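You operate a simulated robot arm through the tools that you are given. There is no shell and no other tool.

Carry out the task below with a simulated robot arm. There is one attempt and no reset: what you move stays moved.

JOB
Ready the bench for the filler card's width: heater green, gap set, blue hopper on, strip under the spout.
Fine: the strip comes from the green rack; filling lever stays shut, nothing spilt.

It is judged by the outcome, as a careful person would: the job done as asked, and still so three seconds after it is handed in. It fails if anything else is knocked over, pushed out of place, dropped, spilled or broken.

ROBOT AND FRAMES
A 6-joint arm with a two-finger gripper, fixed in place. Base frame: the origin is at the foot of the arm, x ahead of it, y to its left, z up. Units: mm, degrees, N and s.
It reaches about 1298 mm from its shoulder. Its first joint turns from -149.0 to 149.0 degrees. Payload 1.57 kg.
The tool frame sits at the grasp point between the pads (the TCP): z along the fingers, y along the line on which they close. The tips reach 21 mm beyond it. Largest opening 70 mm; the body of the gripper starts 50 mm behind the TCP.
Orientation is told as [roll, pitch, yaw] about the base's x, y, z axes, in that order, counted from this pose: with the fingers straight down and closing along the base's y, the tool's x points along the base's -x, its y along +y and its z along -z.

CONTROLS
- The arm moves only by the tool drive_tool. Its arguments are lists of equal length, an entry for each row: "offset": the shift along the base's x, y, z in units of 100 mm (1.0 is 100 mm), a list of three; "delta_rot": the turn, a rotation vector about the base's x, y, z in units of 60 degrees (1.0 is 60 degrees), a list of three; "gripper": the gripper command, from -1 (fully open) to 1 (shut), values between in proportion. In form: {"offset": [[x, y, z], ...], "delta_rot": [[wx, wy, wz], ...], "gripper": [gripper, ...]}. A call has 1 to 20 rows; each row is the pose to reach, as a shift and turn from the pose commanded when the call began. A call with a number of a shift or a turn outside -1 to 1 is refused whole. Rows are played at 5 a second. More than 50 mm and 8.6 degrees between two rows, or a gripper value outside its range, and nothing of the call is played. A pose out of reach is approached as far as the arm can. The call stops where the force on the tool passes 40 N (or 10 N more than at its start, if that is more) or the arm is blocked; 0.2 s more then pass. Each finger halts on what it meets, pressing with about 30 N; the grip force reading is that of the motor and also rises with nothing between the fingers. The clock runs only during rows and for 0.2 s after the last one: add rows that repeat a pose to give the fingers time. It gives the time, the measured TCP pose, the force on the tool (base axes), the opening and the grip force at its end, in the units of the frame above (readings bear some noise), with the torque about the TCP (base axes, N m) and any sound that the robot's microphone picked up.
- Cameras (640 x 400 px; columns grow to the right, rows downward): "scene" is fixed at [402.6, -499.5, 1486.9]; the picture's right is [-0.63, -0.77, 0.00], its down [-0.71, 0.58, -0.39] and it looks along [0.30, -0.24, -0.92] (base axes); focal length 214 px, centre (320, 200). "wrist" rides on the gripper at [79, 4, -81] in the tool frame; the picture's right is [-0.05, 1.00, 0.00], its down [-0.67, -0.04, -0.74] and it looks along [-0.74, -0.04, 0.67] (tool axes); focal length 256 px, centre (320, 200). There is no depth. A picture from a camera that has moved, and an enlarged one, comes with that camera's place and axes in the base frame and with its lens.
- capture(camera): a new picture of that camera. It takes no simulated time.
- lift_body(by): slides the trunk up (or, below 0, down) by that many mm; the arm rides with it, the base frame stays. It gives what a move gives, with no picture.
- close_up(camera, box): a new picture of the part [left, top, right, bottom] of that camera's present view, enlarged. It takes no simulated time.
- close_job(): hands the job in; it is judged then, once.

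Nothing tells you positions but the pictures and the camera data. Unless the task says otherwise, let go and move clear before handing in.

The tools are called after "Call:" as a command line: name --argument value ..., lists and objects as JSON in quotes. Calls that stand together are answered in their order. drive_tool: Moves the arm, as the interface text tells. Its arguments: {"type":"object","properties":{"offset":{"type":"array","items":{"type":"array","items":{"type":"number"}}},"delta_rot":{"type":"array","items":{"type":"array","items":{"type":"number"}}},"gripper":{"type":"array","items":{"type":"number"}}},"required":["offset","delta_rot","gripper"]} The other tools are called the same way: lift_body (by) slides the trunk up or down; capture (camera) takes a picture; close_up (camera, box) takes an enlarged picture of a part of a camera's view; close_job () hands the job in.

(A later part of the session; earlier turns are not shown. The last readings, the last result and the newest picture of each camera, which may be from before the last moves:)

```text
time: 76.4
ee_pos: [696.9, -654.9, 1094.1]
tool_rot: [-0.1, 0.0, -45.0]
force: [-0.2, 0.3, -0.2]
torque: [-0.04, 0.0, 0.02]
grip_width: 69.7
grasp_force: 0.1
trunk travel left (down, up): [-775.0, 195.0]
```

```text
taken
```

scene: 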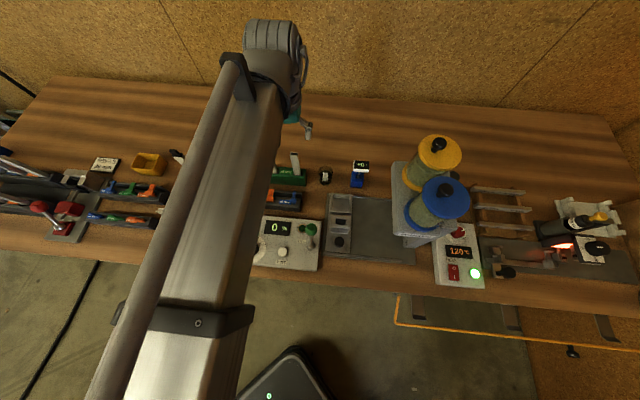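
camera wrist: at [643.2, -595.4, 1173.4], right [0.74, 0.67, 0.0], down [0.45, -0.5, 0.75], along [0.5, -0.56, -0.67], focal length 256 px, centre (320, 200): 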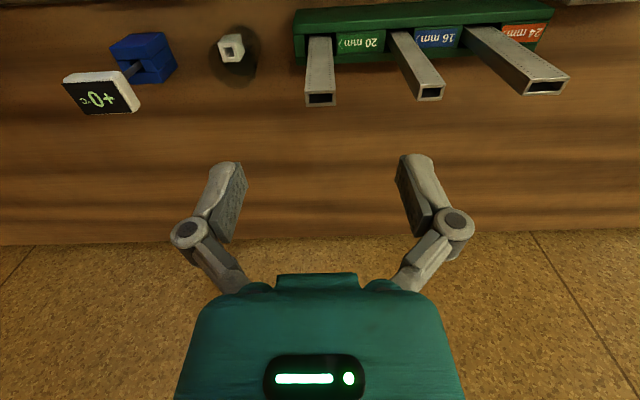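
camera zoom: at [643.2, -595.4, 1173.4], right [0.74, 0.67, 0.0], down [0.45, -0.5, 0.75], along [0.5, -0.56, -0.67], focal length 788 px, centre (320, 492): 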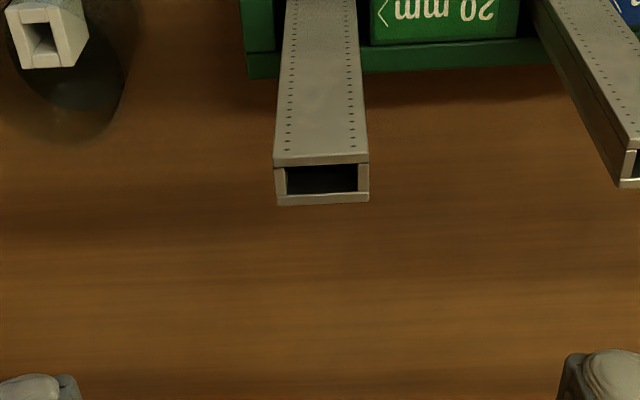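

Aligned within 1 mm and clear of the neighbouring strip. I'll lower so the pads take the top of the strip.

Call:
lift_body --by -92

Call:
capture --camera "wrist"

Call:
capture --camera "scene"

```text
time: 77.7
ee_pos: [696.8, -655.2, 1000.2]
tool_rot: [-0.1, 0.0, -45.1]
force: [0.2, 0.1, 0.3]
torque: [0.01, 0.0, 0.0]
grip_width: 70.0
grasp_force: 0.1
trunk travel left (down, up): [-683.0, 287.0]
```

```text
taken
camera wrist: at [643.1, -595.2, 1081.5], right [0.74, 0.67, 0.0], down [0.45, -0.5, 0.75], along [0.5, -0.56, -0.67], focal length 256 px, centre (320, 200)
```

wrist: 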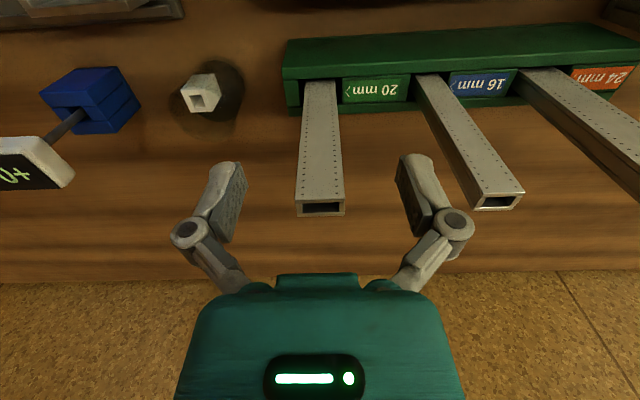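

```text
taken
```

scene: 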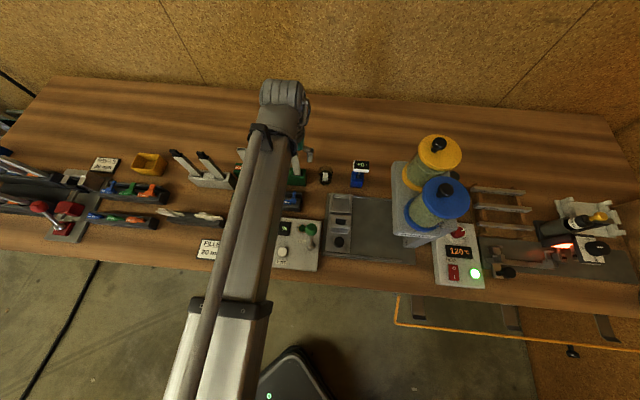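

The strip stands centred between the fingers. I'll close on it.

Call:
drive_tool --offset '[[0, 0, 0], [0, 0, 0], [0, 0, 0], [0, 0, 0], [0, 0, 0]]' --delta_rot '[[0, 0, 0], [0, 0, 0], [0, 0, 0], [0, 0, 0], [0, 0, 0]]' --gripper '[1, 1, 1, 1, 1]'

Call:
capture --camera "wrist"

```text
time: 78.9
ee_pos: [696.4, -654.9, 1001.8]
tool_rot: [-0.1, -0.1, -45.0]
force: [-0.1, 0.6, 2.4]
torque: [0.01, -0.01, -0.04]
grip_width: 19.7
grasp_force: 30.1
trunk travel left (down, up): [-683.0, 287.0]
```

```text
taken
camera wrist: at [643.0, -595.2, 1081.6], right [0.74, 0.67, 0.0], down [0.45, -0.49, 0.75], along [0.5, -0.56, -0.67], focal length 256 px, centre (320, 200)
```

wrist: 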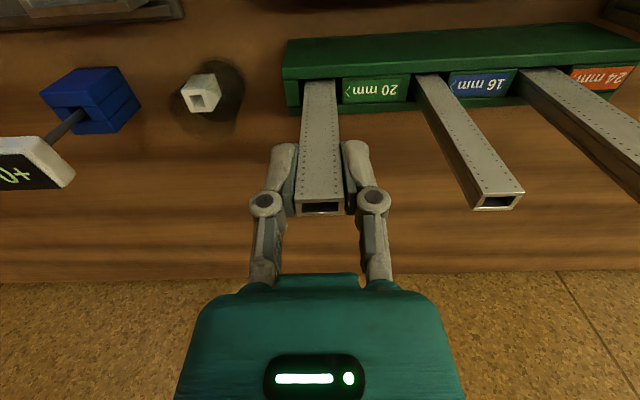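

Gripped at 19.7 mm, which confirms it is the 20 mm strip. I'll lift it straight out of the rack.

Call:
lift_body --by 60

Call:
capture --camera "wrist"

Call:
lift_body --by 90

Call:
capture --camera "wrist"

Call:
capture --camera "scene"

```text
time: 79.9
ee_pos: [695.5, -653.9, 1061.4]
tool_rot: [-0.1, -0.1, -44.9]
force: [-0.4, 0.2, 0.0]
torque: [0.0, 0.0, 0.02]
grip_width: 19.1
grasp_force: 29.6
trunk travel left (down, up): [-743.0, 227.0]
```

```text
taken
camera wrist: at [643.3, -595.4, 1141.3], right [0.74, 0.67, 0.0], down [0.45, -0.5, 0.75], along [0.5, -0.56, -0.67], focal length 256 px, centre (320, 200)
```

wrist: 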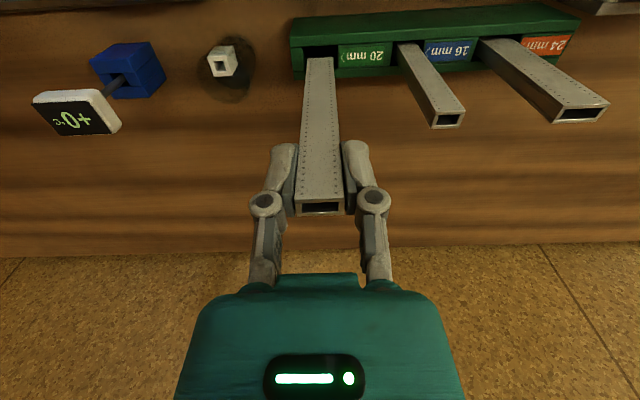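

```text
time: 81.2
ee_pos: [696.6, -654.9, 1149.9]
tool_rot: [-0.1, 0.0, -44.9]
force: [-0.3, -0.6, -0.3]
torque: [0.02, -0.01, -0.01]
grip_width: 19.2
grasp_force: 29.8
trunk travel left (down, up): [-833.0, 137.0]
```

```text
taken
camera wrist: at [643.3, -595.4, 1231.3], right [0.74, 0.67, 0.0], down [0.45, -0.5, 0.75], along [0.5, -0.56, -0.67], focal length 256 px, centre (320, 200)
```

wrist: 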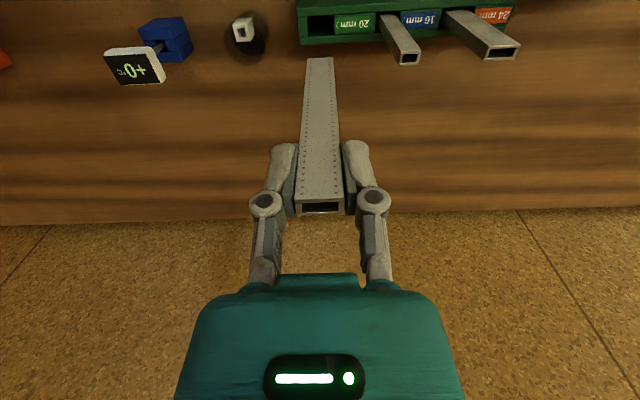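

```text
taken
```

scene: 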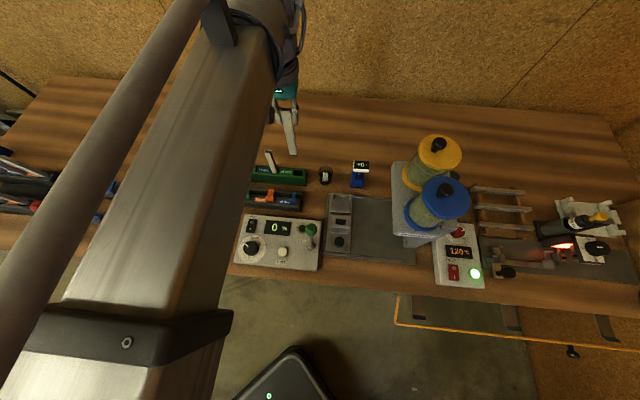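

The strip is out, its bottom hangs about 150 mm below the grip, and it's well above everything. I'll carry it over to the carriage slot at about u≈108, v≈811.

Call:
drive_tool --offset '[[-0.2, 0.005, 0], [-0.4, 0.01, 0], [-0.6, 0.015, 0], [-0.8, 0.02, 0], [-1.0, 0.025, 0]]' --delta_rot '[[0, 0, 0], [0, 0, 0], [0, 0, 0], [0, 0, 0], [0, 0, 0]]' --gripper '[1, 1, 1, 1, 1]'

Call:
drive_tool --offset '[[-0.2, 0.005, 0], [-0.4, 0.01, 0], [-0.6, 0.015, 0], [-0.8, 0.02, 0], [-0.95, 0.025, 0], [-0.95, 0.025, 0]]' --delta_rot '[[0, 0, 0], [0, 0, 0], [0, 0, 0], [0, 0, 0], [0, 0, 0], [0, 0, 0]]' --gripper '[1, 1, 1, 1, 1, 1]'

Call:
capture --camera "wrist"

Call:
close_up --camera "wrist" --box '[240, 0, 400, 100]'

Call:
capture --camera "scene"

```text
time: 82.3
ee_pos: [594.9, -652.2, 1150.8]
tool_rot: [-0.1, -0.1, -45.0]
force: [0.2, 0.7, -0.7]
torque: [0.01, 0.01, 0.03]
grip_width: 19.8
grasp_force: 30.1
trunk travel left (down, up): [-833.0, 137.0]
```

```text
time: 83.8
ee_pos: [502.1, -650.2, 1151.1]
tool_rot: [-0.2, 0.0, -45.0]
force: [1.0, -0.1, -0.3]
torque: [0.01, 0.0, 0.01]
grip_width: 19.0
grasp_force: 29.8
trunk travel left (down, up): [-833.0, 137.0]
```

```text
taken
camera wrist: at [449.7, -590.6, 1231.4], right [0.74, 0.67, 0.0], down [0.45, -0.49, 0.75], along [0.5, -0.56, -0.67], focal length 256 px, centre (320, 200)
```

wrist: 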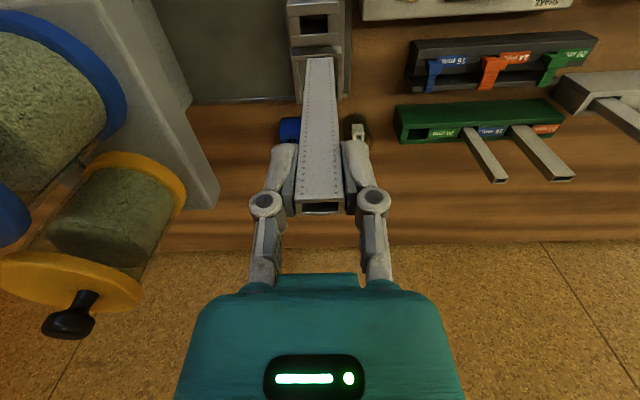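

```text
4.00 times, centred on (320, 50) of wrist
camera zoom: at [449.7, -590.6, 1231.4], right [0.74, 0.67, 0.0], down [0.45, -0.49, 0.75], along [0.5, -0.56, -0.67], focal length 1024 px, centre (320, 800)
```

zoom: 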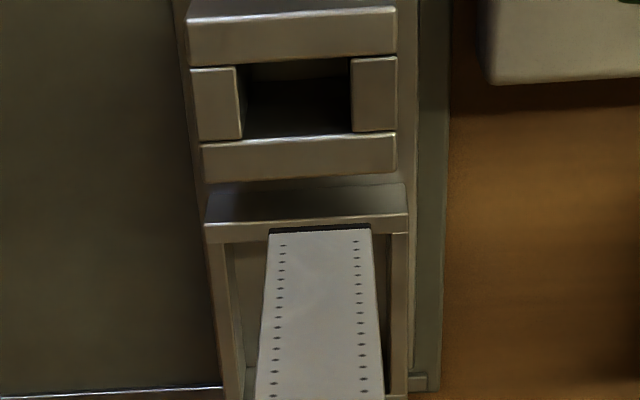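

```text
taken
```

scene: 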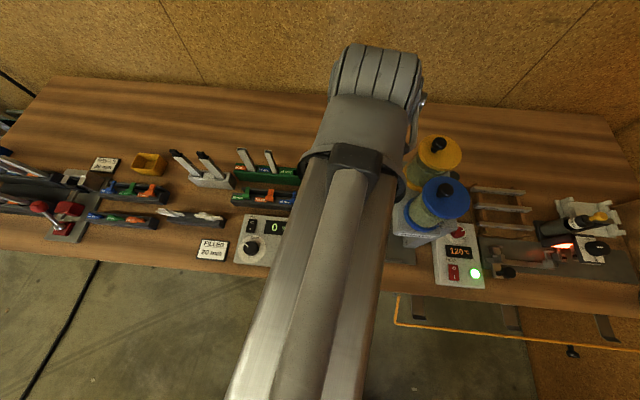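

I can see down into the slot between its two end pieces (about 28×16 mm). I'll make the small correction, then lower the strip to just above the slot and recheck.

Call:
drive_tool --offset '[[-0.085, 0.014, 0], [-0.085, 0.014, 0]]' --delta_rot '[[0, 0, 0], [0, 0, 0]]' --gripper '[1, 1]'

Call:
lift_body --by -68

Call:
capture --camera "wrist"

Call:
close_up --camera "wrist" --box '[240, 0, 400, 110]'

Call:
close_up --camera "scene" --box '[300, 150, 460, 270]'

```text
time: 84.3
ee_pos: [491.8, -647.4, 1151.7]
tool_rot: [-0.2, 0.0, -45.0]
force: [-0.7, -0.3, -0.1]
torque: [0.04, 0.01, -0.01]
grip_width: 19.0
grasp_force: 29.7
trunk travel left (down, up): [-833.0, 137.0]
```

```text
time: 85.4
ee_pos: [493.5, -647.1, 1081.7]
tool_rot: [-0.2, 0.0, -45.0]
force: [0.3, 0.0, -0.9]
torque: [-0.01, 0.02, 0.01]
grip_width: 19.1
grasp_force: 30.2
trunk travel left (down, up): [-765.0, 205.0]
```

```text
taken
camera wrist: at [440.1, -588.9, 1163.5], right [0.74, 0.67, 0.0], down [0.45, -0.5, 0.75], along [0.5, -0.56, -0.67], focal length 256 px, centre (320, 200)
```

wrist: 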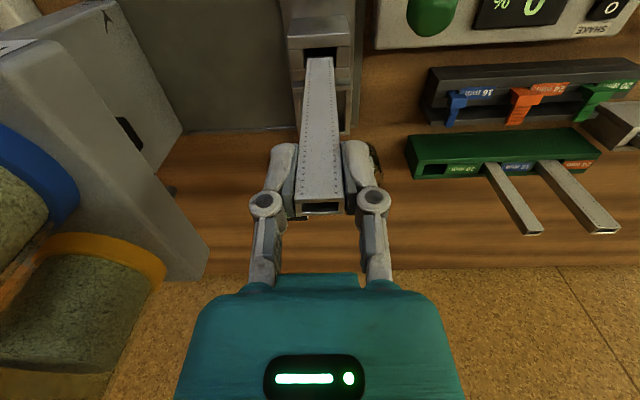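

```text
3.64 times, centred on (320, 55) of wrist
camera zoom: at [440.1, -588.9, 1163.5], right [0.74, 0.67, 0.0], down [0.45, -0.5, 0.75], along [0.5, -0.56, -0.67], focal length 931 px, centre (320, 727)
```

zoom: 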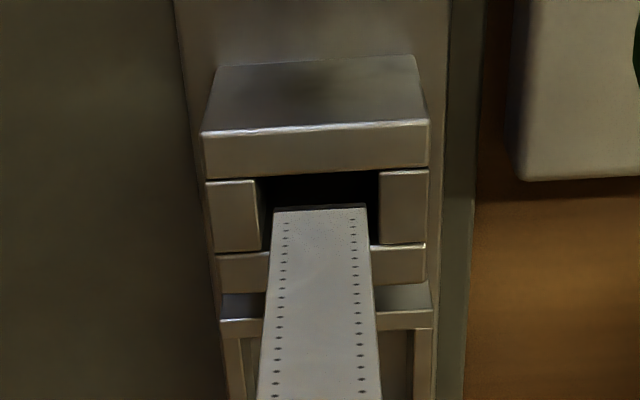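

```text
3.33 times, centred on (380, 210) of scene
camera zoom: at [402.6, -499.5, 1486.9], right [-0.63, -0.77, 0.0], down [-0.71, 0.58, -0.39], along [0.3, -0.24, -0.92], focal length 715 px, centre (120, 167)
```

zoom: 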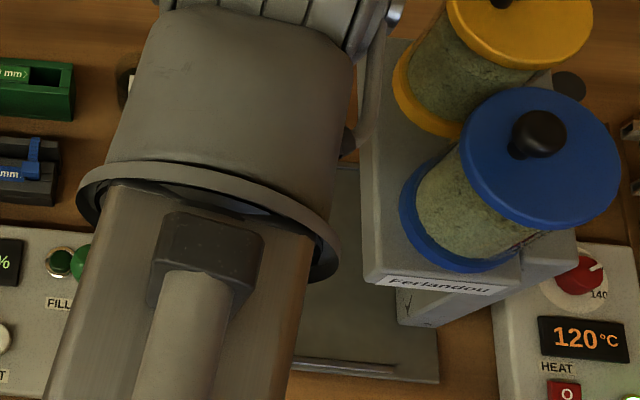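

The strip end is centred over the slot in both directions. I'll lower it in.

Call:
lift_body --by -30

Call:
close_up --camera "wrist" --box '[240, 20, 400, 130]'

```text
time: 86.2
ee_pos: [492.4, -648.2, 1054.0]
tool_rot: [0.0, -0.1, -44.9]
force: [0.2, 0.9, -0.1]
torque: [-0.01, 0.0, -0.02]
grip_width: 19.3
grasp_force: 30.1
trunk travel left (down, up): [-735.0, 235.0]
```

```text
3.64 times, centred on (320, 75) of wrist
camera zoom: at [439.8, -588.3, 1133.7], right [0.74, 0.67, 0.0], down [0.45, -0.49, 0.75], along [0.5, -0.56, -0.67], focal length 931 px, centre (320, 654)
```

zoom: 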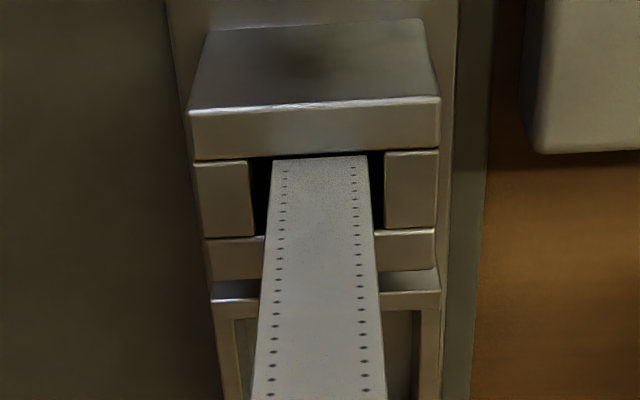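

The strip has entered the slot freely. I'll continue lowering.

Call:
lift_body --by -30

Call:
close_up --camera "wrist" --box '[220, 30, 420, 230]'

```text
time: 86.9
ee_pos: [493.4, -647.3, 1024.1]
tool_rot: [-0.1, 0.0, -44.9]
force: [-0.8, 0.2, -0.7]
torque: [-0.01, 0.03, -0.01]
grip_width: 19.2
grasp_force: 29.8
trunk travel left (down, up): [-705.0, 265.0]
```

```text
2.00 times, centred on (320, 130) of wrist
camera zoom: at [440.1, -588.9, 1103.5], right [0.74, 0.67, 0.0], down [0.45, -0.5, 0.75], along [0.5, -0.56, -0.67], focal length 512 px, centre (320, 340)
```

zoom: 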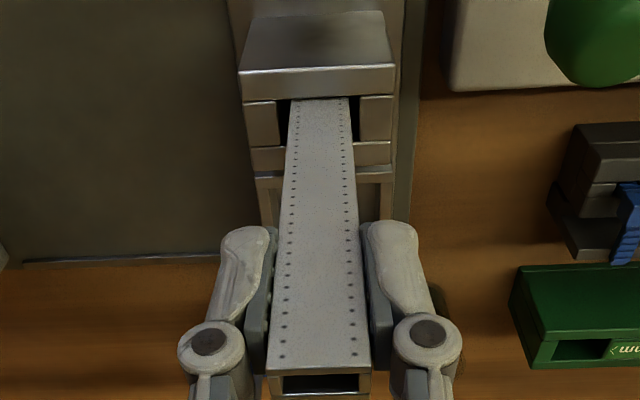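

Call:
lift_body --by -8

Call:
lift_body --by -4

```text
time: 87.5
ee_pos: [494.2, -647.7, 1016.0]
tool_rot: [-0.1, 0.0, -44.9]
force: [0.1, 0.7, -0.4]
torque: [0.01, -0.02, -0.03]
grip_width: 19.4
grasp_force: 29.9
trunk travel left (down, up): [-697.0, 273.0]
```

```text
time: 88.0
ee_pos: [493.3, -647.3, 1010.8]
tool_rot: [-0.1, 0.0, -45.0]
force: [-0.6, 0.6, -0.5]
torque: [-0.02, 0.01, 0.01]
grip_width: 19.2
grasp_force: 30.1
trunk travel left (down, up): [-693.0, 277.0]
```

Call:
lift_body --by -3

Call:
lift_body --by -3

Call:
close_up --camera "wrist" --box '[220, 30, 420, 230]'

```text
time: 88.5
ee_pos: [493.2, -647.7, 1008.6]
tool_rot: [-0.1, 0.0, -45.0]
force: [0.0, 0.5, -0.5]
torque: [0.03, 0.02, 0.01]
grip_width: 19.0
grasp_force: 30.2
trunk travel left (down, up): [-690.0, 280.0]
```

```text
time: 89.1
ee_pos: [492.8, -647.7, 1005.2]
tool_rot: [0.0, 0.0, -45.0]
force: [-0.5, -0.2, 0.1]
torque: [-0.03, 0.01, -0.03]
grip_width: 19.5
grasp_force: 30.2
trunk travel left (down, up): [-687.0, 283.0]
```

```text
2.00 times, centred on (320, 130) of wrist
camera zoom: at [440.1, -589.0, 1085.5], right [0.74, 0.67, 0.0], down [0.45, -0.5, 0.75], along [0.5, -0.56, -0.67], focal length 512 px, centre (320, 340)
```

zoom: 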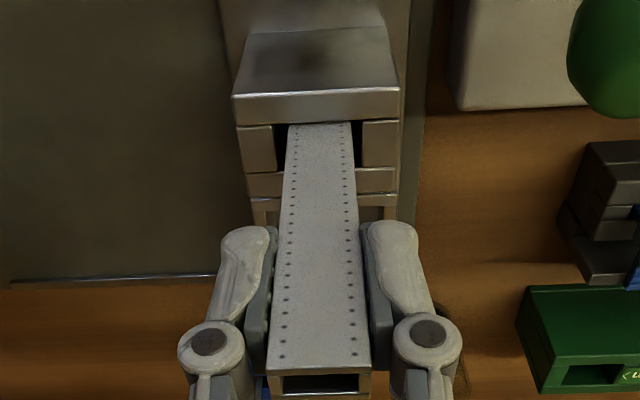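

Call:
lift_body --by -3

Call:
lift_body --by -3

Call:
lift_body --by -3

```text
time: 89.6
ee_pos: [494.0, -647.6, 1003.5]
tool_rot: [-0.1, -0.1, -45.0]
force: [-0.1, 0.1, 0.3]
torque: [0.03, 0.02, -0.02]
grip_width: 19.1
grasp_force: 29.5
trunk travel left (down, up): [-684.0, 286.0]
```

```text
time: 90.1
ee_pos: [492.4, -646.9, 1001.3]
tool_rot: [-0.1, -0.1, -45.0]
force: [1.6, -1.6, 20.8]
torque: [-0.12, -0.09, -0.01]
grip_width: 19.3
grasp_force: 29.9
trunk travel left (down, up): [-681.0, 289.0]
```

```text
time: 90.6
ee_pos: [492.7, -647.7, 997.3]
tool_rot: [0.0, -0.1, -45.0]
force: [0.4, -0.8, 19.1]
torque: [-0.03, -0.01, 0.0]
grip_width: 19.2
grasp_force: 29.6
trunk travel left (down, up): [-678.0, 292.0]
```

The strip is seated on the carriage floor, with contact felt at about 20 N. I'll open the fingers just a little and check it stands by itself.

Call:
drive_tool --offset '[[0, 0, 0], [0, 0, 0], [0, 0, 0]]' --delta_rot '[[0, 0, 0], [0, 0, 0], [0, 0, 0]]' --gripper '[0.3, 0.2, 0.2]'

Call:
close_up --camera "wrist" --box '[220, 30, 420, 230]'

```text
time: 91.4
ee_pos: [493.6, -647.5, 996.0]
tool_rot: [-0.1, 0.0, -45.1]
force: [0.7, -0.6, 0.9]
torque: [0.01, 0.0, 0.0]
grip_width: 28.0
grasp_force: 0.0
trunk travel left (down, up): [-678.0, 292.0]
```

```text
2.00 times, centred on (320, 130) of wrist
camera zoom: at [440.2, -589.0, 1076.4], right [0.74, 0.67, 0.0], down [0.45, -0.5, 0.75], along [0.5, -0.56, -0.67], focal length 512 px, centre (320, 340)
```

zoom: 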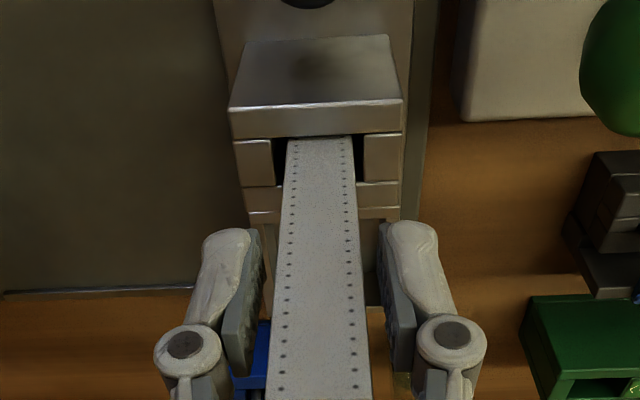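

Call:
close_up --camera "wrist" --box '[220, 130, 420, 280]'

Call:
close_up --camera "scene" --box '[300, 130, 460, 250]'

```text
2.67 times, centred on (320, 205) of wrist
camera zoom: at [440.2, -589.0, 1076.4], right [0.74, 0.67, 0.0], down [0.45, -0.5, 0.75], along [0.5, -0.56, -0.67], focal length 683 px, centre (320, 187)
```

zoom: 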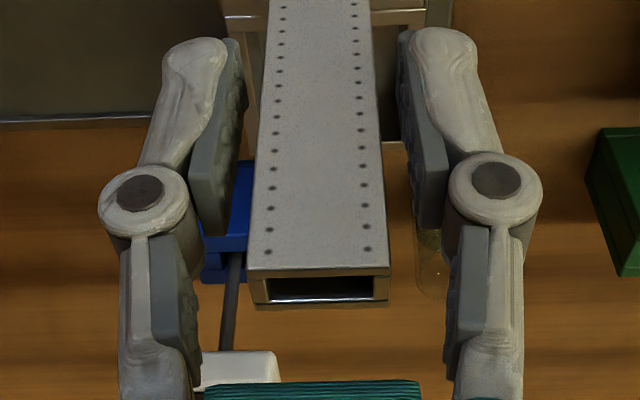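

```text
3.33 times, centred on (380, 190) of scene
camera zoom: at [402.6, -499.5, 1486.9], right [-0.63, -0.77, 0.0], down [-0.71, 0.58, -0.39], along [0.3, -0.24, -0.92], focal length 715 px, centre (120, 233)
```

zoom: 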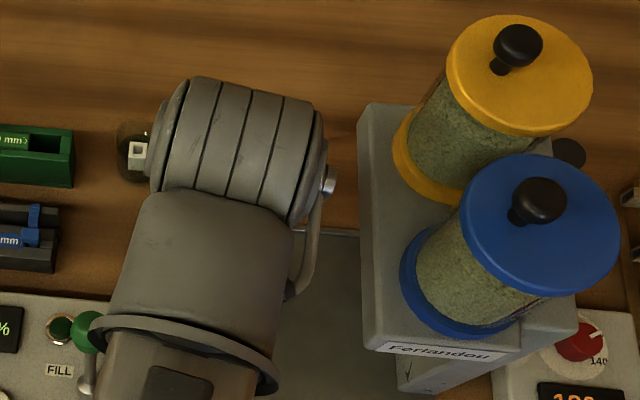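

The strip stands on its own in the slot. I'll open fully and rise clear of it.

Call:
drive_tool --offset '[[0, 0, 0], [0, 0, 0], [0, 0, 0], [0, 0, 0]]' --delta_rot '[[0, 0, 0], [0, 0, 0], [0, 0, 0], [0, 0, 0]]' --gripper '[-0.2, -0.6, -1, -1]'

Call:
lift_body --by 100

Call:
capture --camera "wrist"

Call:
close_up --camera "wrist" --box '[240, 20, 400, 140]'

```text
time: 92.4
ee_pos: [493.8, -648.2, 996.4]
tool_rot: [-0.1, 0.0, -44.9]
force: [0.8, 0.8, 0.4]
torque: [-0.04, -0.03, 0.02]
grip_width: 70.0
grasp_force: 0.0
trunk travel left (down, up): [-678.0, 292.0]
```

```text
time: 93.8
ee_pos: [492.9, -648.2, 1096.1]
tool_rot: [-0.1, 0.0, -45.0]
force: [0.1, -0.8, -0.4]
torque: [0.01, 0.01, 0.0]
grip_width: 70.0
grasp_force: 0.1
trunk travel left (down, up): [-778.0, 192.0]
```

```text
taken
camera wrist: at [440.2, -589.0, 1176.4], right [0.74, 0.67, 0.0], down [0.45, -0.5, 0.75], along [0.5, -0.56, -0.67], focal length 256 px, centre (320, 200)
```

wrist: 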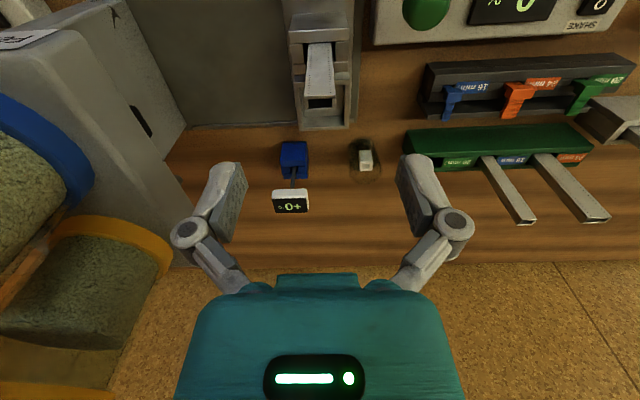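

```text
3.33 times, centred on (320, 80) of wrist
camera zoom: at [440.2, -589.0, 1176.4], right [0.74, 0.67, 0.0], down [0.45, -0.5, 0.75], along [0.5, -0.56, -0.67], focal length 853 px, centre (320, 600)
```

zoom: 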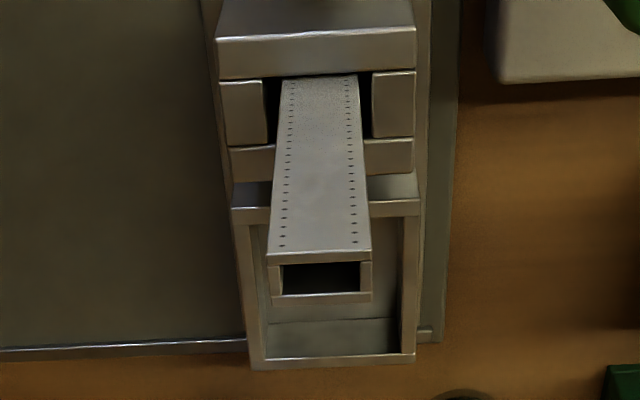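

The strip stands upright in the slot, top centre at about u≈109, v≈809, z≈1020. Before sliding the carriage I want to check its clearance under the nozzle from the front, so I'll move back and tilt the camera level.

Call:
drive_tool --offset '[[-0.3, 0.3, 0], [-0.6, 0.6, 0], [-0.92, 0.92, 0]]' --delta_rot '[[0, 0, 0], [0, 0, 0], [0, 0, 0]]' --gripper '[-1, -1, -1]'

Call:
drive_tool --offset '[[-0.2, 0.04, 0], [-0.45, 0.09, 0], [-0.7, 0.14, 0], [-0.89, 0.18, 0], [-0.89, 0.18, 0], [-0.89, 0.18, 0]]' --delta_rot '[[-0.09, -0.09, 0], [-0.18, -0.18, 0], [-0.27, -0.27, 0], [-0.36, -0.36, 0], [-0.45, -0.45, 0], [-0.47, -0.47, 0]]' --gripper '[-1, -1, -1, -1, -1, -1]'

Call:
capture --camera "wrist"

```text
time: 94.5
ee_pos: [401.5, -556.4, 1096.3]
tool_rot: [0.0, -0.1, -45.0]
force: [0.1, 0.1, -0.4]
torque: [-0.02, 0.0, 0.03]
grip_width: 69.9
grasp_force: 0.0
trunk travel left (down, up): [-778.0, 192.0]
```

```text
time: 96.0
ee_pos: [310.4, -539.9, 1139.3]
tool_rot: [-0.1, -39.9, -45.0]
force: [-0.1, 0.4, -0.4]
torque: [-0.01, -0.01, 0.01]
grip_width: 70.2
grasp_force: 0.0
out of reach, approached as far as the arm can: row 2, 3, 4, 5, 6
trunk travel left (down, up): [-778.0, 192.0]
```

```text
taken
camera wrist: at [234.0, -456.7, 1150.1], right [0.74, 0.68, 0.03], down [0.0, -0.05, 1.0], along [0.68, -0.73, -0.03], focal length 256 px, centre (320, 200)
```

wrist: 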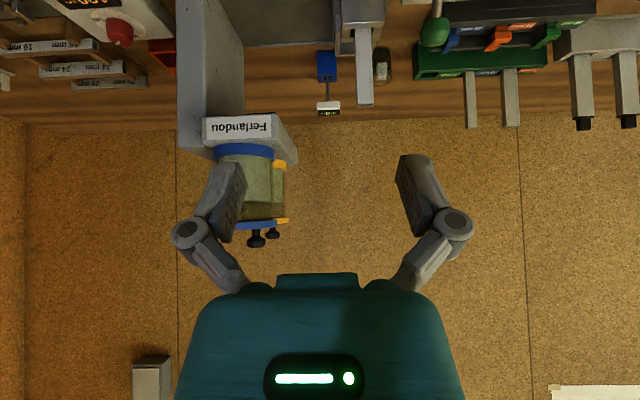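

Call:
lift_body --by -126

Call:
capture --camera "wrist"

Call:
close_up --camera "wrist" --box '[230, 150, 430, 250]'

Call:
close_up --camera "scene" --box '[300, 150, 460, 270]'

```text
time: 97.5
ee_pos: [312.6, -539.1, 1014.0]
tool_rot: [-0.1, -39.9, -44.9]
force: [0.4, -0.1, -0.4]
torque: [-0.01, 0.03, -0.04]
grip_width: 70.2
grasp_force: 0.1
trunk travel left (down, up): [-652.0, 318.0]
```

```text
taken
camera wrist: at [234.1, -456.6, 1024.1], right [0.74, 0.68, 0.03], down [0.0, -0.05, 1.0], along [0.68, -0.73, -0.04], focal length 256 px, centre (320, 200)
```

wrist: 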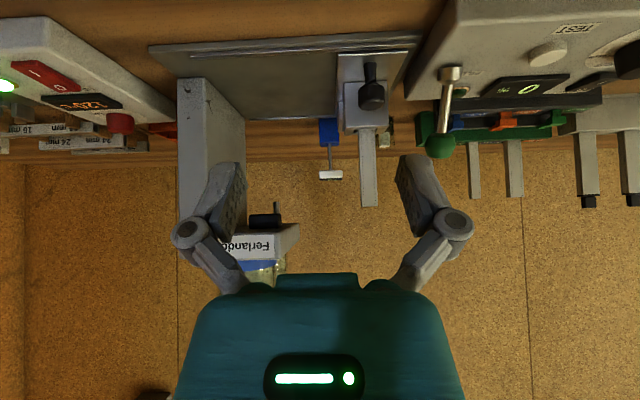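

```text
3.20 times, centred on (330, 200) of wrist
camera zoom: at [234.1, -456.6, 1024.1], right [0.74, 0.68, 0.03], down [0.0, -0.05, 1.0], along [0.68, -0.73, -0.04], focal length 819 px, centre (288, 200)
```

zoom: 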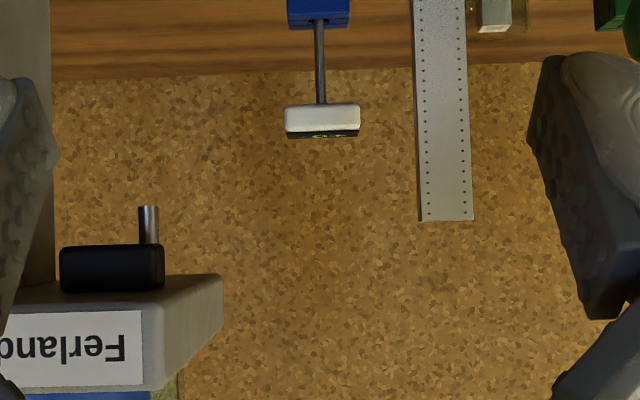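

```text
3.33 times, centred on (380, 210) of scene
camera zoom: at [402.6, -499.5, 1486.9], right [-0.63, -0.77, 0.0], down [-0.71, 0.58, -0.39], along [0.3, -0.24, -0.92], focal length 715 px, centre (120, 167)
```

zoom: 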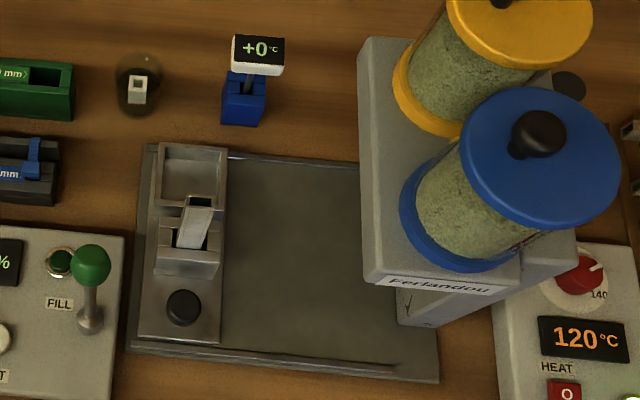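

The level view shows about 10 mm clearance between the strip top and the black nozzle's underside, so it will pass. Now I'll locate the carriage knob and the fill lever precisely so I can take the knob without going near the lever.

Call:
close_up --camera "wrist" --box '[330, 30, 470, 170]'

Call:
close_up --camera "scene" --box '[300, 200, 380, 260]'

```text
2.86 times, centred on (400, 100) of wrist
camera zoom: at [234.1, -456.6, 1024.1], right [0.74, 0.68, 0.03], down [0.0, -0.05, 1.0], along [0.68, -0.73, -0.04], focal length 731 px, centre (91, 486)
```

zoom: 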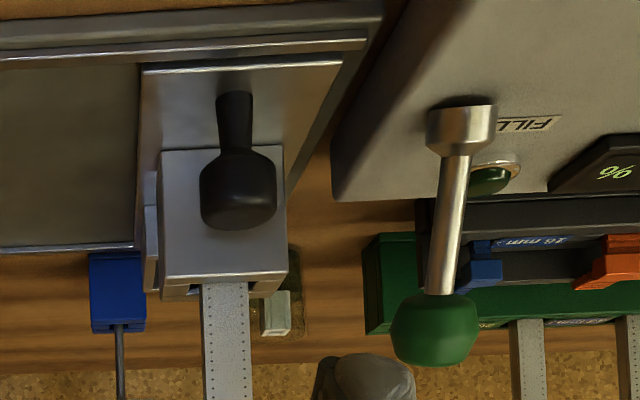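

```text
6.67 times, centred on (340, 230) of scene
camera zoom: at [402.6, -499.5, 1486.9], right [-0.63, -0.77, 0.0], down [-0.71, 0.58, -0.39], along [0.3, -0.24, -0.92], focal length 1430 px, centre (187, 0)
```

zoom: 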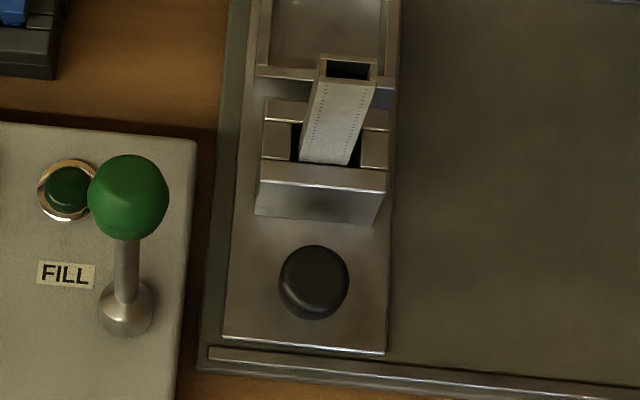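

Knob head: about u≈107, v≈758, top z≈918, Ø29 mm; the lever ball is at u≈30, so a narrow opening will keep well clear. I'll approach the knob with the gripper tilted so the hand stays in front of the hopper head.

Call:
drive_tool --offset '[[0.24, -0.12, 0], [0.48, -0.24, 0], [0.72, -0.35, 0], [0.72, -0.35, 0]]' --delta_rot '[[0, 0, 0], [0, 0, 0], [0, 0, 0], [0, 0, 0]]' --gripper '[-0.6, -0.31, -0.31, -0.31]'

Call:
drive_tool --offset '[[0.24, -0.12, 0], [0.48, -0.24, 0], [0.72, -0.343, 0], [0.72, -0.343, 0]]' --delta_rot '[[0, 0, 0], [0, 0, 0], [0, 0, 0], [0, 0, 0]]' --gripper '[-0.31, -0.31, -0.31, -0.31]'

Call:
capture --camera "wrist"

Call:
capture --camera "scene"

```text
time: 98.5
ee_pos: [384.9, -574.0, 1013.3]
tool_rot: [-0.1, -39.9, -45.0]
force: [0.3, 0.6, -0.1]
torque: [-0.02, 0.01, 0.0]
grip_width: 45.7
grasp_force: 0.0
trunk travel left (down, up): [-652.0, 318.0]
```

```text
time: 99.5
ee_pos: [455.0, -607.3, 1013.4]
tool_rot: [-0.1, -39.9, -45.0]
force: [-0.1, 0.0, 0.1]
torque: [0.0, 0.0, 0.01]
grip_width: 45.6
grasp_force: 0.1
trunk travel left (down, up): [-652.0, 318.0]
```

```text
taken
camera wrist: at [378.7, -524.7, 1024.0], right [0.74, 0.68, 0.03], down [0.0, -0.05, 1.0], along [0.68, -0.73, -0.04], focal length 256 px, centre (320, 200)
```

wrist: 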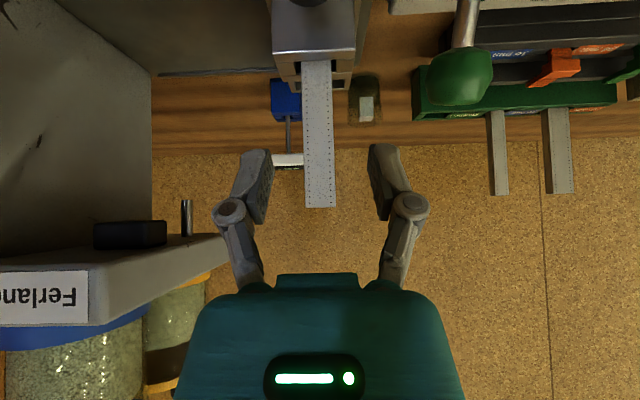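

```text
taken
```

scene: 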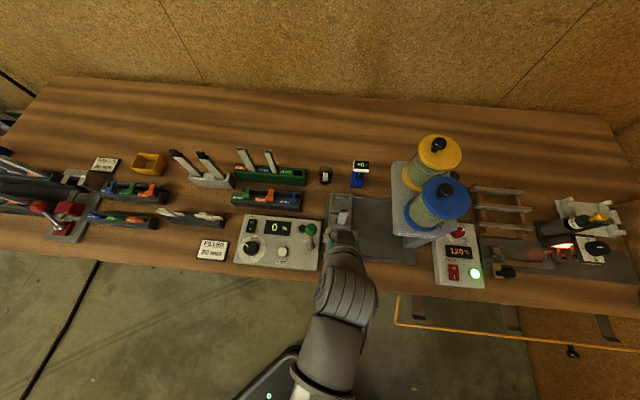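

The gripper is lined up in front of the strip and above the knob. I'll lower toward the knob in stages.

Call:
lift_body --by -70

Call:
capture --camera "wrist"

Call:
close_up --camera "scene" --box '[290, 180, 410, 270]'

```text
time: 100.6
ee_pos: [455.7, -606.3, 945.2]
tool_rot: [-0.1, -39.8, -45.0]
force: [0.4, -0.1, 0.4]
torque: [-0.04, -0.02, -0.02]
grip_width: 45.9
grasp_force: 0.0
trunk travel left (down, up): [-582.0, 388.0]
```

```text
taken
camera wrist: at [378.4, -524.7, 954.1], right [0.74, 0.68, 0.03], down [0.0, -0.05, 1.0], along [0.68, -0.73, -0.04], focal length 256 px, centre (320, 200)
```

wrist: 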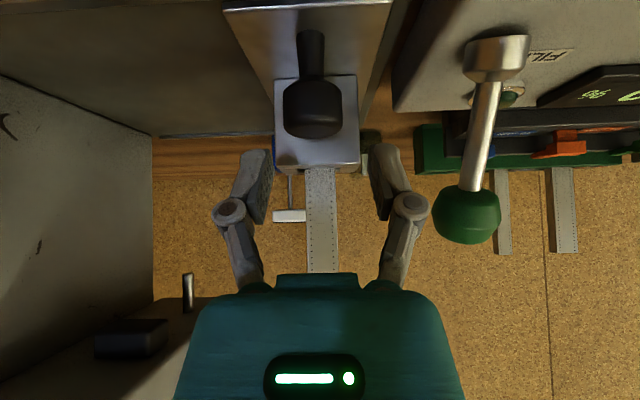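

```text
4.44 times, centred on (350, 225) of scene
camera zoom: at [402.6, -499.5, 1486.9], right [-0.63, -0.77, 0.0], down [-0.71, 0.58, -0.39], along [0.3, -0.24, -0.92], focal length 953 px, centre (187, 89)
```

zoom: 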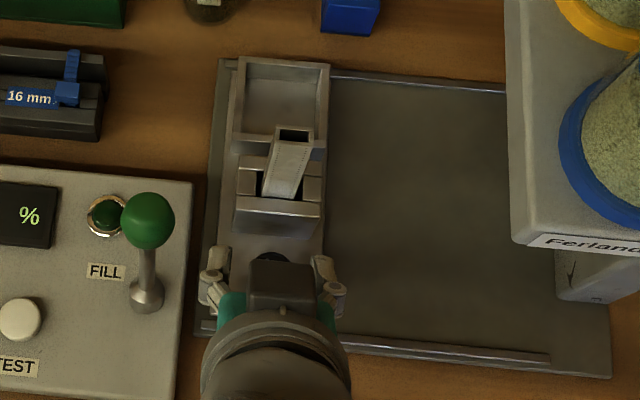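

The knob is about 4 mm to the right of the gripper's centre line. I'll correct that and lower around it.

Call:
drive_tool --offset '[[-0.026, -0.026, 0], [-0.026, -0.026, 0]]' --delta_rot '[[0, 0, 0], [0, 0, 0]]' --gripper '[-0.31, -0.31]'

Call:
lift_body --by -25

Call:
capture --camera "wrist"

Call:
close_up --camera "wrist" --box '[220, 80, 420, 240]'

```text
time: 101.2
ee_pos: [453.0, -609.4, 945.3]
tool_rot: [-0.1, -39.8, -45.0]
force: [-0.3, 0.9, 0.3]
torque: [-0.01, -0.01, -0.01]
grip_width: 45.7
grasp_force: 0.1
trunk travel left (down, up): [-582.0, 388.0]
```

```text
time: 101.9
ee_pos: [453.0, -609.4, 918.5]
tool_rot: [-0.1, -39.9, -45.0]
force: [0.7, 0.1, -0.7]
torque: [0.02, -0.01, 0.0]
grip_width: 45.7
grasp_force: 0.1
trunk travel left (down, up): [-557.0, 413.0]
```

```text
taken
camera wrist: at [375.8, -527.1, 929.1], right [0.74, 0.68, 0.03], down [0.0, -0.05, 1.0], along [0.68, -0.73, -0.03], focal length 256 px, centre (320, 200)
```

wrist: 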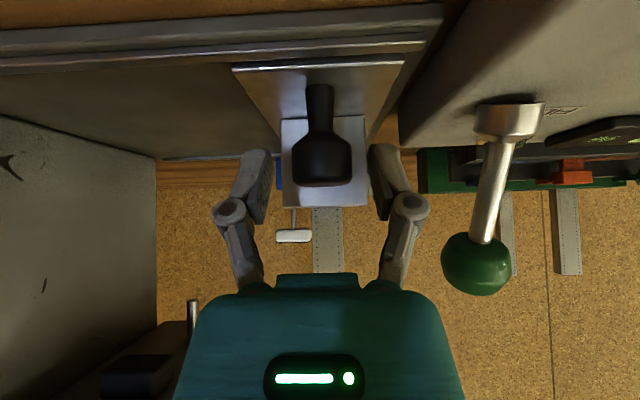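

```text
2.50 times, centred on (320, 160) of wrist
camera zoom: at [375.8, -527.1, 929.1], right [0.74, 0.68, 0.03], down [0.0, -0.05, 1.0], along [0.68, -0.73, -0.03], focal length 640 px, centre (320, 300)
```

zoom: 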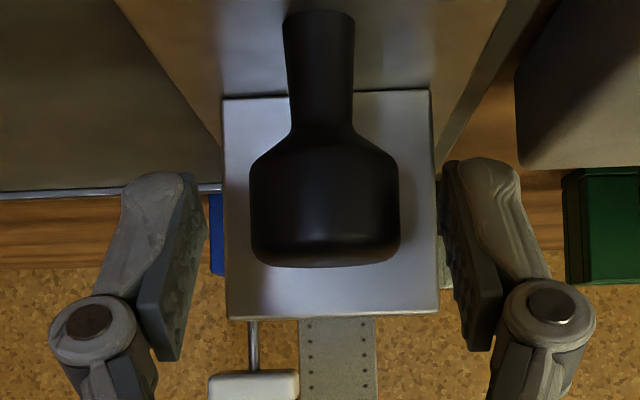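

Call:
lift_body --by -7

Call:
drive_tool --offset '[[0, 0, 0], [0, 0, 0], [0, 0, 0]]' --delta_rot '[[0, 0, 0], [0, 0, 0], [0, 0, 0]]' --gripper '[0.1, 0.3, 0.3]'

Call:
close_up --camera "wrist" --box '[220, 80, 420, 240]'

```text
time: 102.5
ee_pos: [452.8, -609.4, 912.3]
tool_rot: [-0.1, -39.9, -45.1]
force: [0.3, 0.2, -0.3]
torque: [-0.04, -0.01, -0.01]
grip_width: 45.7
grasp_force: 0.0
trunk travel left (down, up): [-550.0, 420.0]
```

```text
time: 103.2
ee_pos: [453.1, -608.9, 911.9]
tool_rot: [-0.1, -39.9, -45.0]
force: [0.6, 1.0, 0.9]
torque: [0.08, 0.06, 0.05]
grip_width: 27.4
grasp_force: 31.5
trunk travel left (down, up): [-550.0, 420.0]
```

```text
2.50 times, centred on (320, 160) of wrist
camera zoom: at [375.9, -526.9, 922.2], right [0.74, 0.68, 0.03], down [0.0, -0.05, 1.0], along [0.68, -0.73, -0.03], focal length 640 px, centre (320, 300)
```

zoom: 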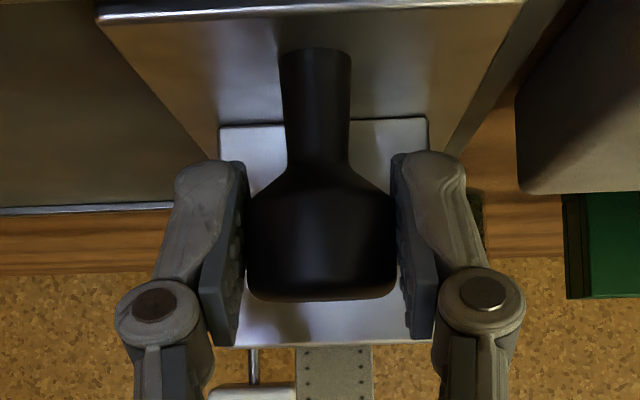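

I have the knob at 27.4 mm. I'll slide the carriage slowly to the right, checking after the first 20 mm.

Call:
drive_tool --offset '[[-0.02, -0.02, 0], [-0.05, -0.05, 0], [-0.085, -0.085, 0], [-0.12, -0.12, 0], [-0.141, -0.141, 0], [-0.141, -0.141, 0]]' --delta_rot '[[0, 0, 0], [0, 0, 0], [0, 0, 0], [0, 0, 0], [0, 0, 0], [0, 0, 0]]' --gripper '[0.3, 0.3, 0.3, 0.3, 0.3, 0.3]'

Call:
capture --camera "wrist"

Call:
close_up --camera "scene" --box '[290, 170, 410, 260]'

```text
time: 104.7
ee_pos: [441.1, -623.4, 911.5]
tool_rot: [-0.1, -40.0, -45.0]
force: [-3.9, 5.4, -3.0]
torque: [0.16, 0.16, 0.03]
grip_width: 27.1
grasp_force: 32.1
trunk travel left (down, up): [-550.0, 420.0]
```

```text
taken
camera wrist: at [362.0, -540.8, 922.2], right [0.74, 0.68, 0.03], down [0.0, -0.05, 1.0], along [0.68, -0.73, -0.04], focal length 256 px, centre (320, 200)
```

wrist: 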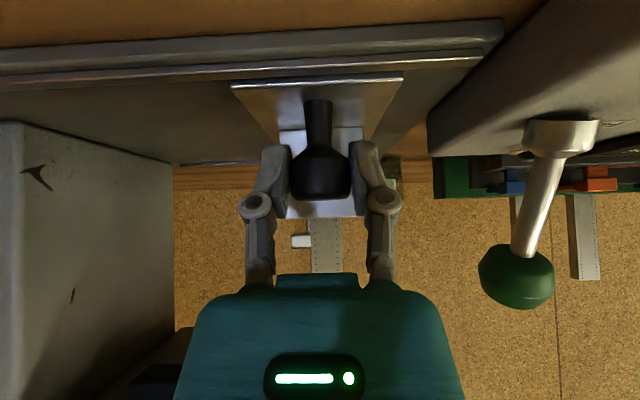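

```text
4.44 times, centred on (350, 215) of scene
camera zoom: at [402.6, -499.5, 1486.9], right [-0.63, -0.77, 0.0], down [-0.71, 0.58, -0.39], along [0.3, -0.24, -0.92], focal length 953 px, centre (187, 133)
```

zoom: 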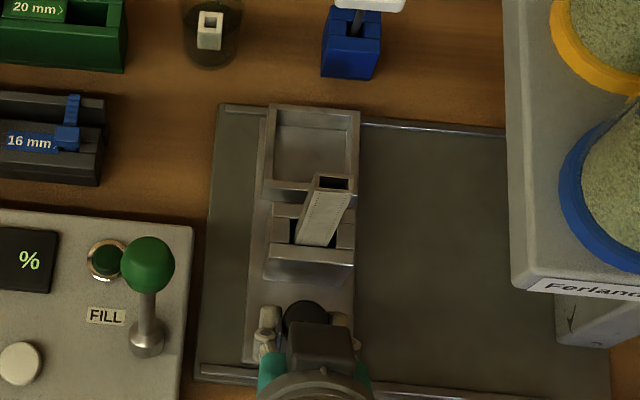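

The carriage slides smoothly with the strip upright (about 20 mm so far). I'll continue.

Call:
drive_tool --offset '[[-0.03, -0.03, 0], [-0.08, -0.08, 0], [-0.13, -0.13, 0], [-0.18, -0.18, 0], [-0.23, -0.23, 0], [-0.28, -0.28, 0], [-0.33, -0.33, 0], [-0.38, -0.38, 0], [-0.41, -0.41, 0], [-0.424, -0.424, 0], [-0.424, -0.424, 0]]' --delta_rot '[[0, 0, 0], [0, 0, 0], [0, 0, 0], [0, 0, 0], [0, 0, 0], [0, 0, 0], [0, 0, 0], [0, 0, 0], [0, 0, 0], [0, 0, 0], [0, 0, 0]]' --gripper '[0.3, 0.3, 0.3, 0.3, 0.3, 0.3, 0.3, 0.3, 0.3, 0.3, 0.3]'

Call:
capture --camera "wrist"

Call:
close_up --camera "scene" --box '[310, 170, 430, 260]'

```text
time: 107.0
ee_pos: [396.2, -665.2, 912.7]
tool_rot: [-0.2, -39.9, -45.0]
force: [-6.8, 7.7, -3.7]
torque: [0.53, 0.61, 0.07]
grip_width: 27.1
grasp_force: 32.0
trunk travel left (down, up): [-550.0, 420.0]
```

```text
taken
camera wrist: at [319.4, -583.6, 922.3], right [0.74, 0.68, 0.03], down [0.0, -0.05, 1.0], along [0.68, -0.73, -0.04], focal length 256 px, centre (320, 200)
```

wrist: 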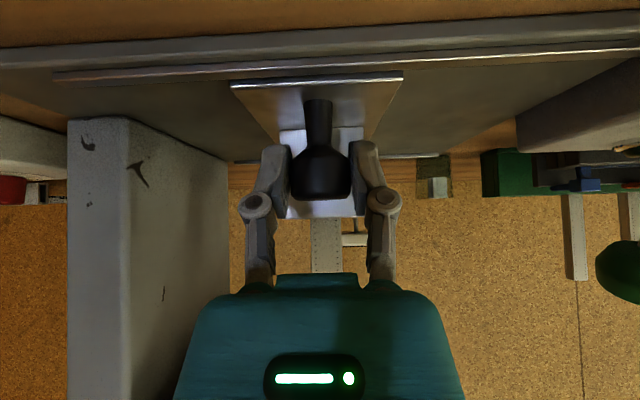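

```text
4.44 times, centred on (370, 215) of scene
camera zoom: at [402.6, -499.5, 1486.9], right [-0.63, -0.77, 0.0], down [-0.71, 0.58, -0.39], along [0.3, -0.24, -0.92], focal length 953 px, centre (98, 133)
```

zoom: 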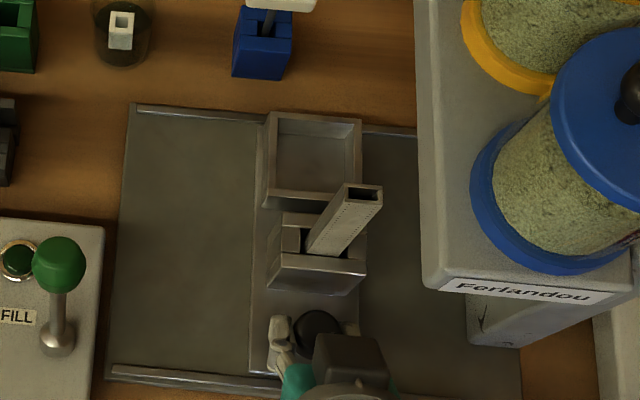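

The strip still stands upright after 80 mm. About 49 mm remain to bring it under the nozzle, so I'll go on in smaller steps.

Call:
drive_tool --offset '[[-0.03, -0.03, 0], [-0.07, -0.07, 0], [-0.11, -0.11, 0], [-0.15, -0.15, 0], [-0.18, -0.18, 0], [-0.2, -0.2, 0], [-0.2, -0.2, 0]]' --delta_rot '[[0, 0, 0], [0, 0, 0], [0, 0, 0], [0, 0, 0], [0, 0, 0], [0, 0, 0], [0, 0, 0]]' --gripper '[0.3, 0.3, 0.3, 0.3, 0.3, 0.3, 0.3]'

Call:
capture --camera "wrist"

Call:
close_up --camera "scene" --box '[310, 170, 430, 260]'

```text
time: 108.7
ee_pos: [376.0, -686.9, 913.0]
tool_rot: [-0.1, -40.0, -44.9]
force: [-5.1, 4.8, -5.6]
torque: [-0.21, -0.26, -0.01]
grip_width: 27.1
grasp_force: 32.0
trunk travel left (down, up): [-550.0, 420.0]
```

```text
taken
camera wrist: at [299.3, -603.7, 922.2], right [0.74, 0.68, 0.03], down [0.0, -0.05, 1.0], along [0.68, -0.73, -0.03], focal length 256 px, centre (320, 200)
```

wrist: 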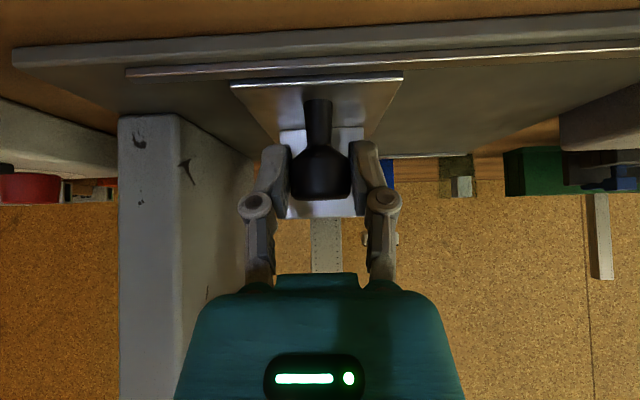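

```text
4.44 times, centred on (370, 215) of scene
camera zoom: at [402.6, -499.5, 1486.9], right [-0.63, -0.77, 0.0], down [-0.71, 0.58, -0.39], along [0.3, -0.24, -0.92], focal length 953 px, centre (98, 133)
```

zoom: 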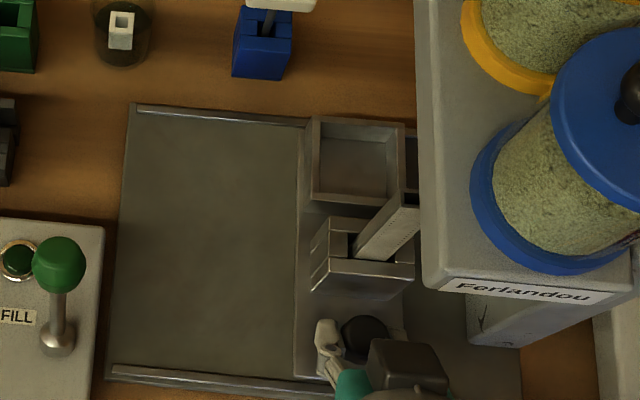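

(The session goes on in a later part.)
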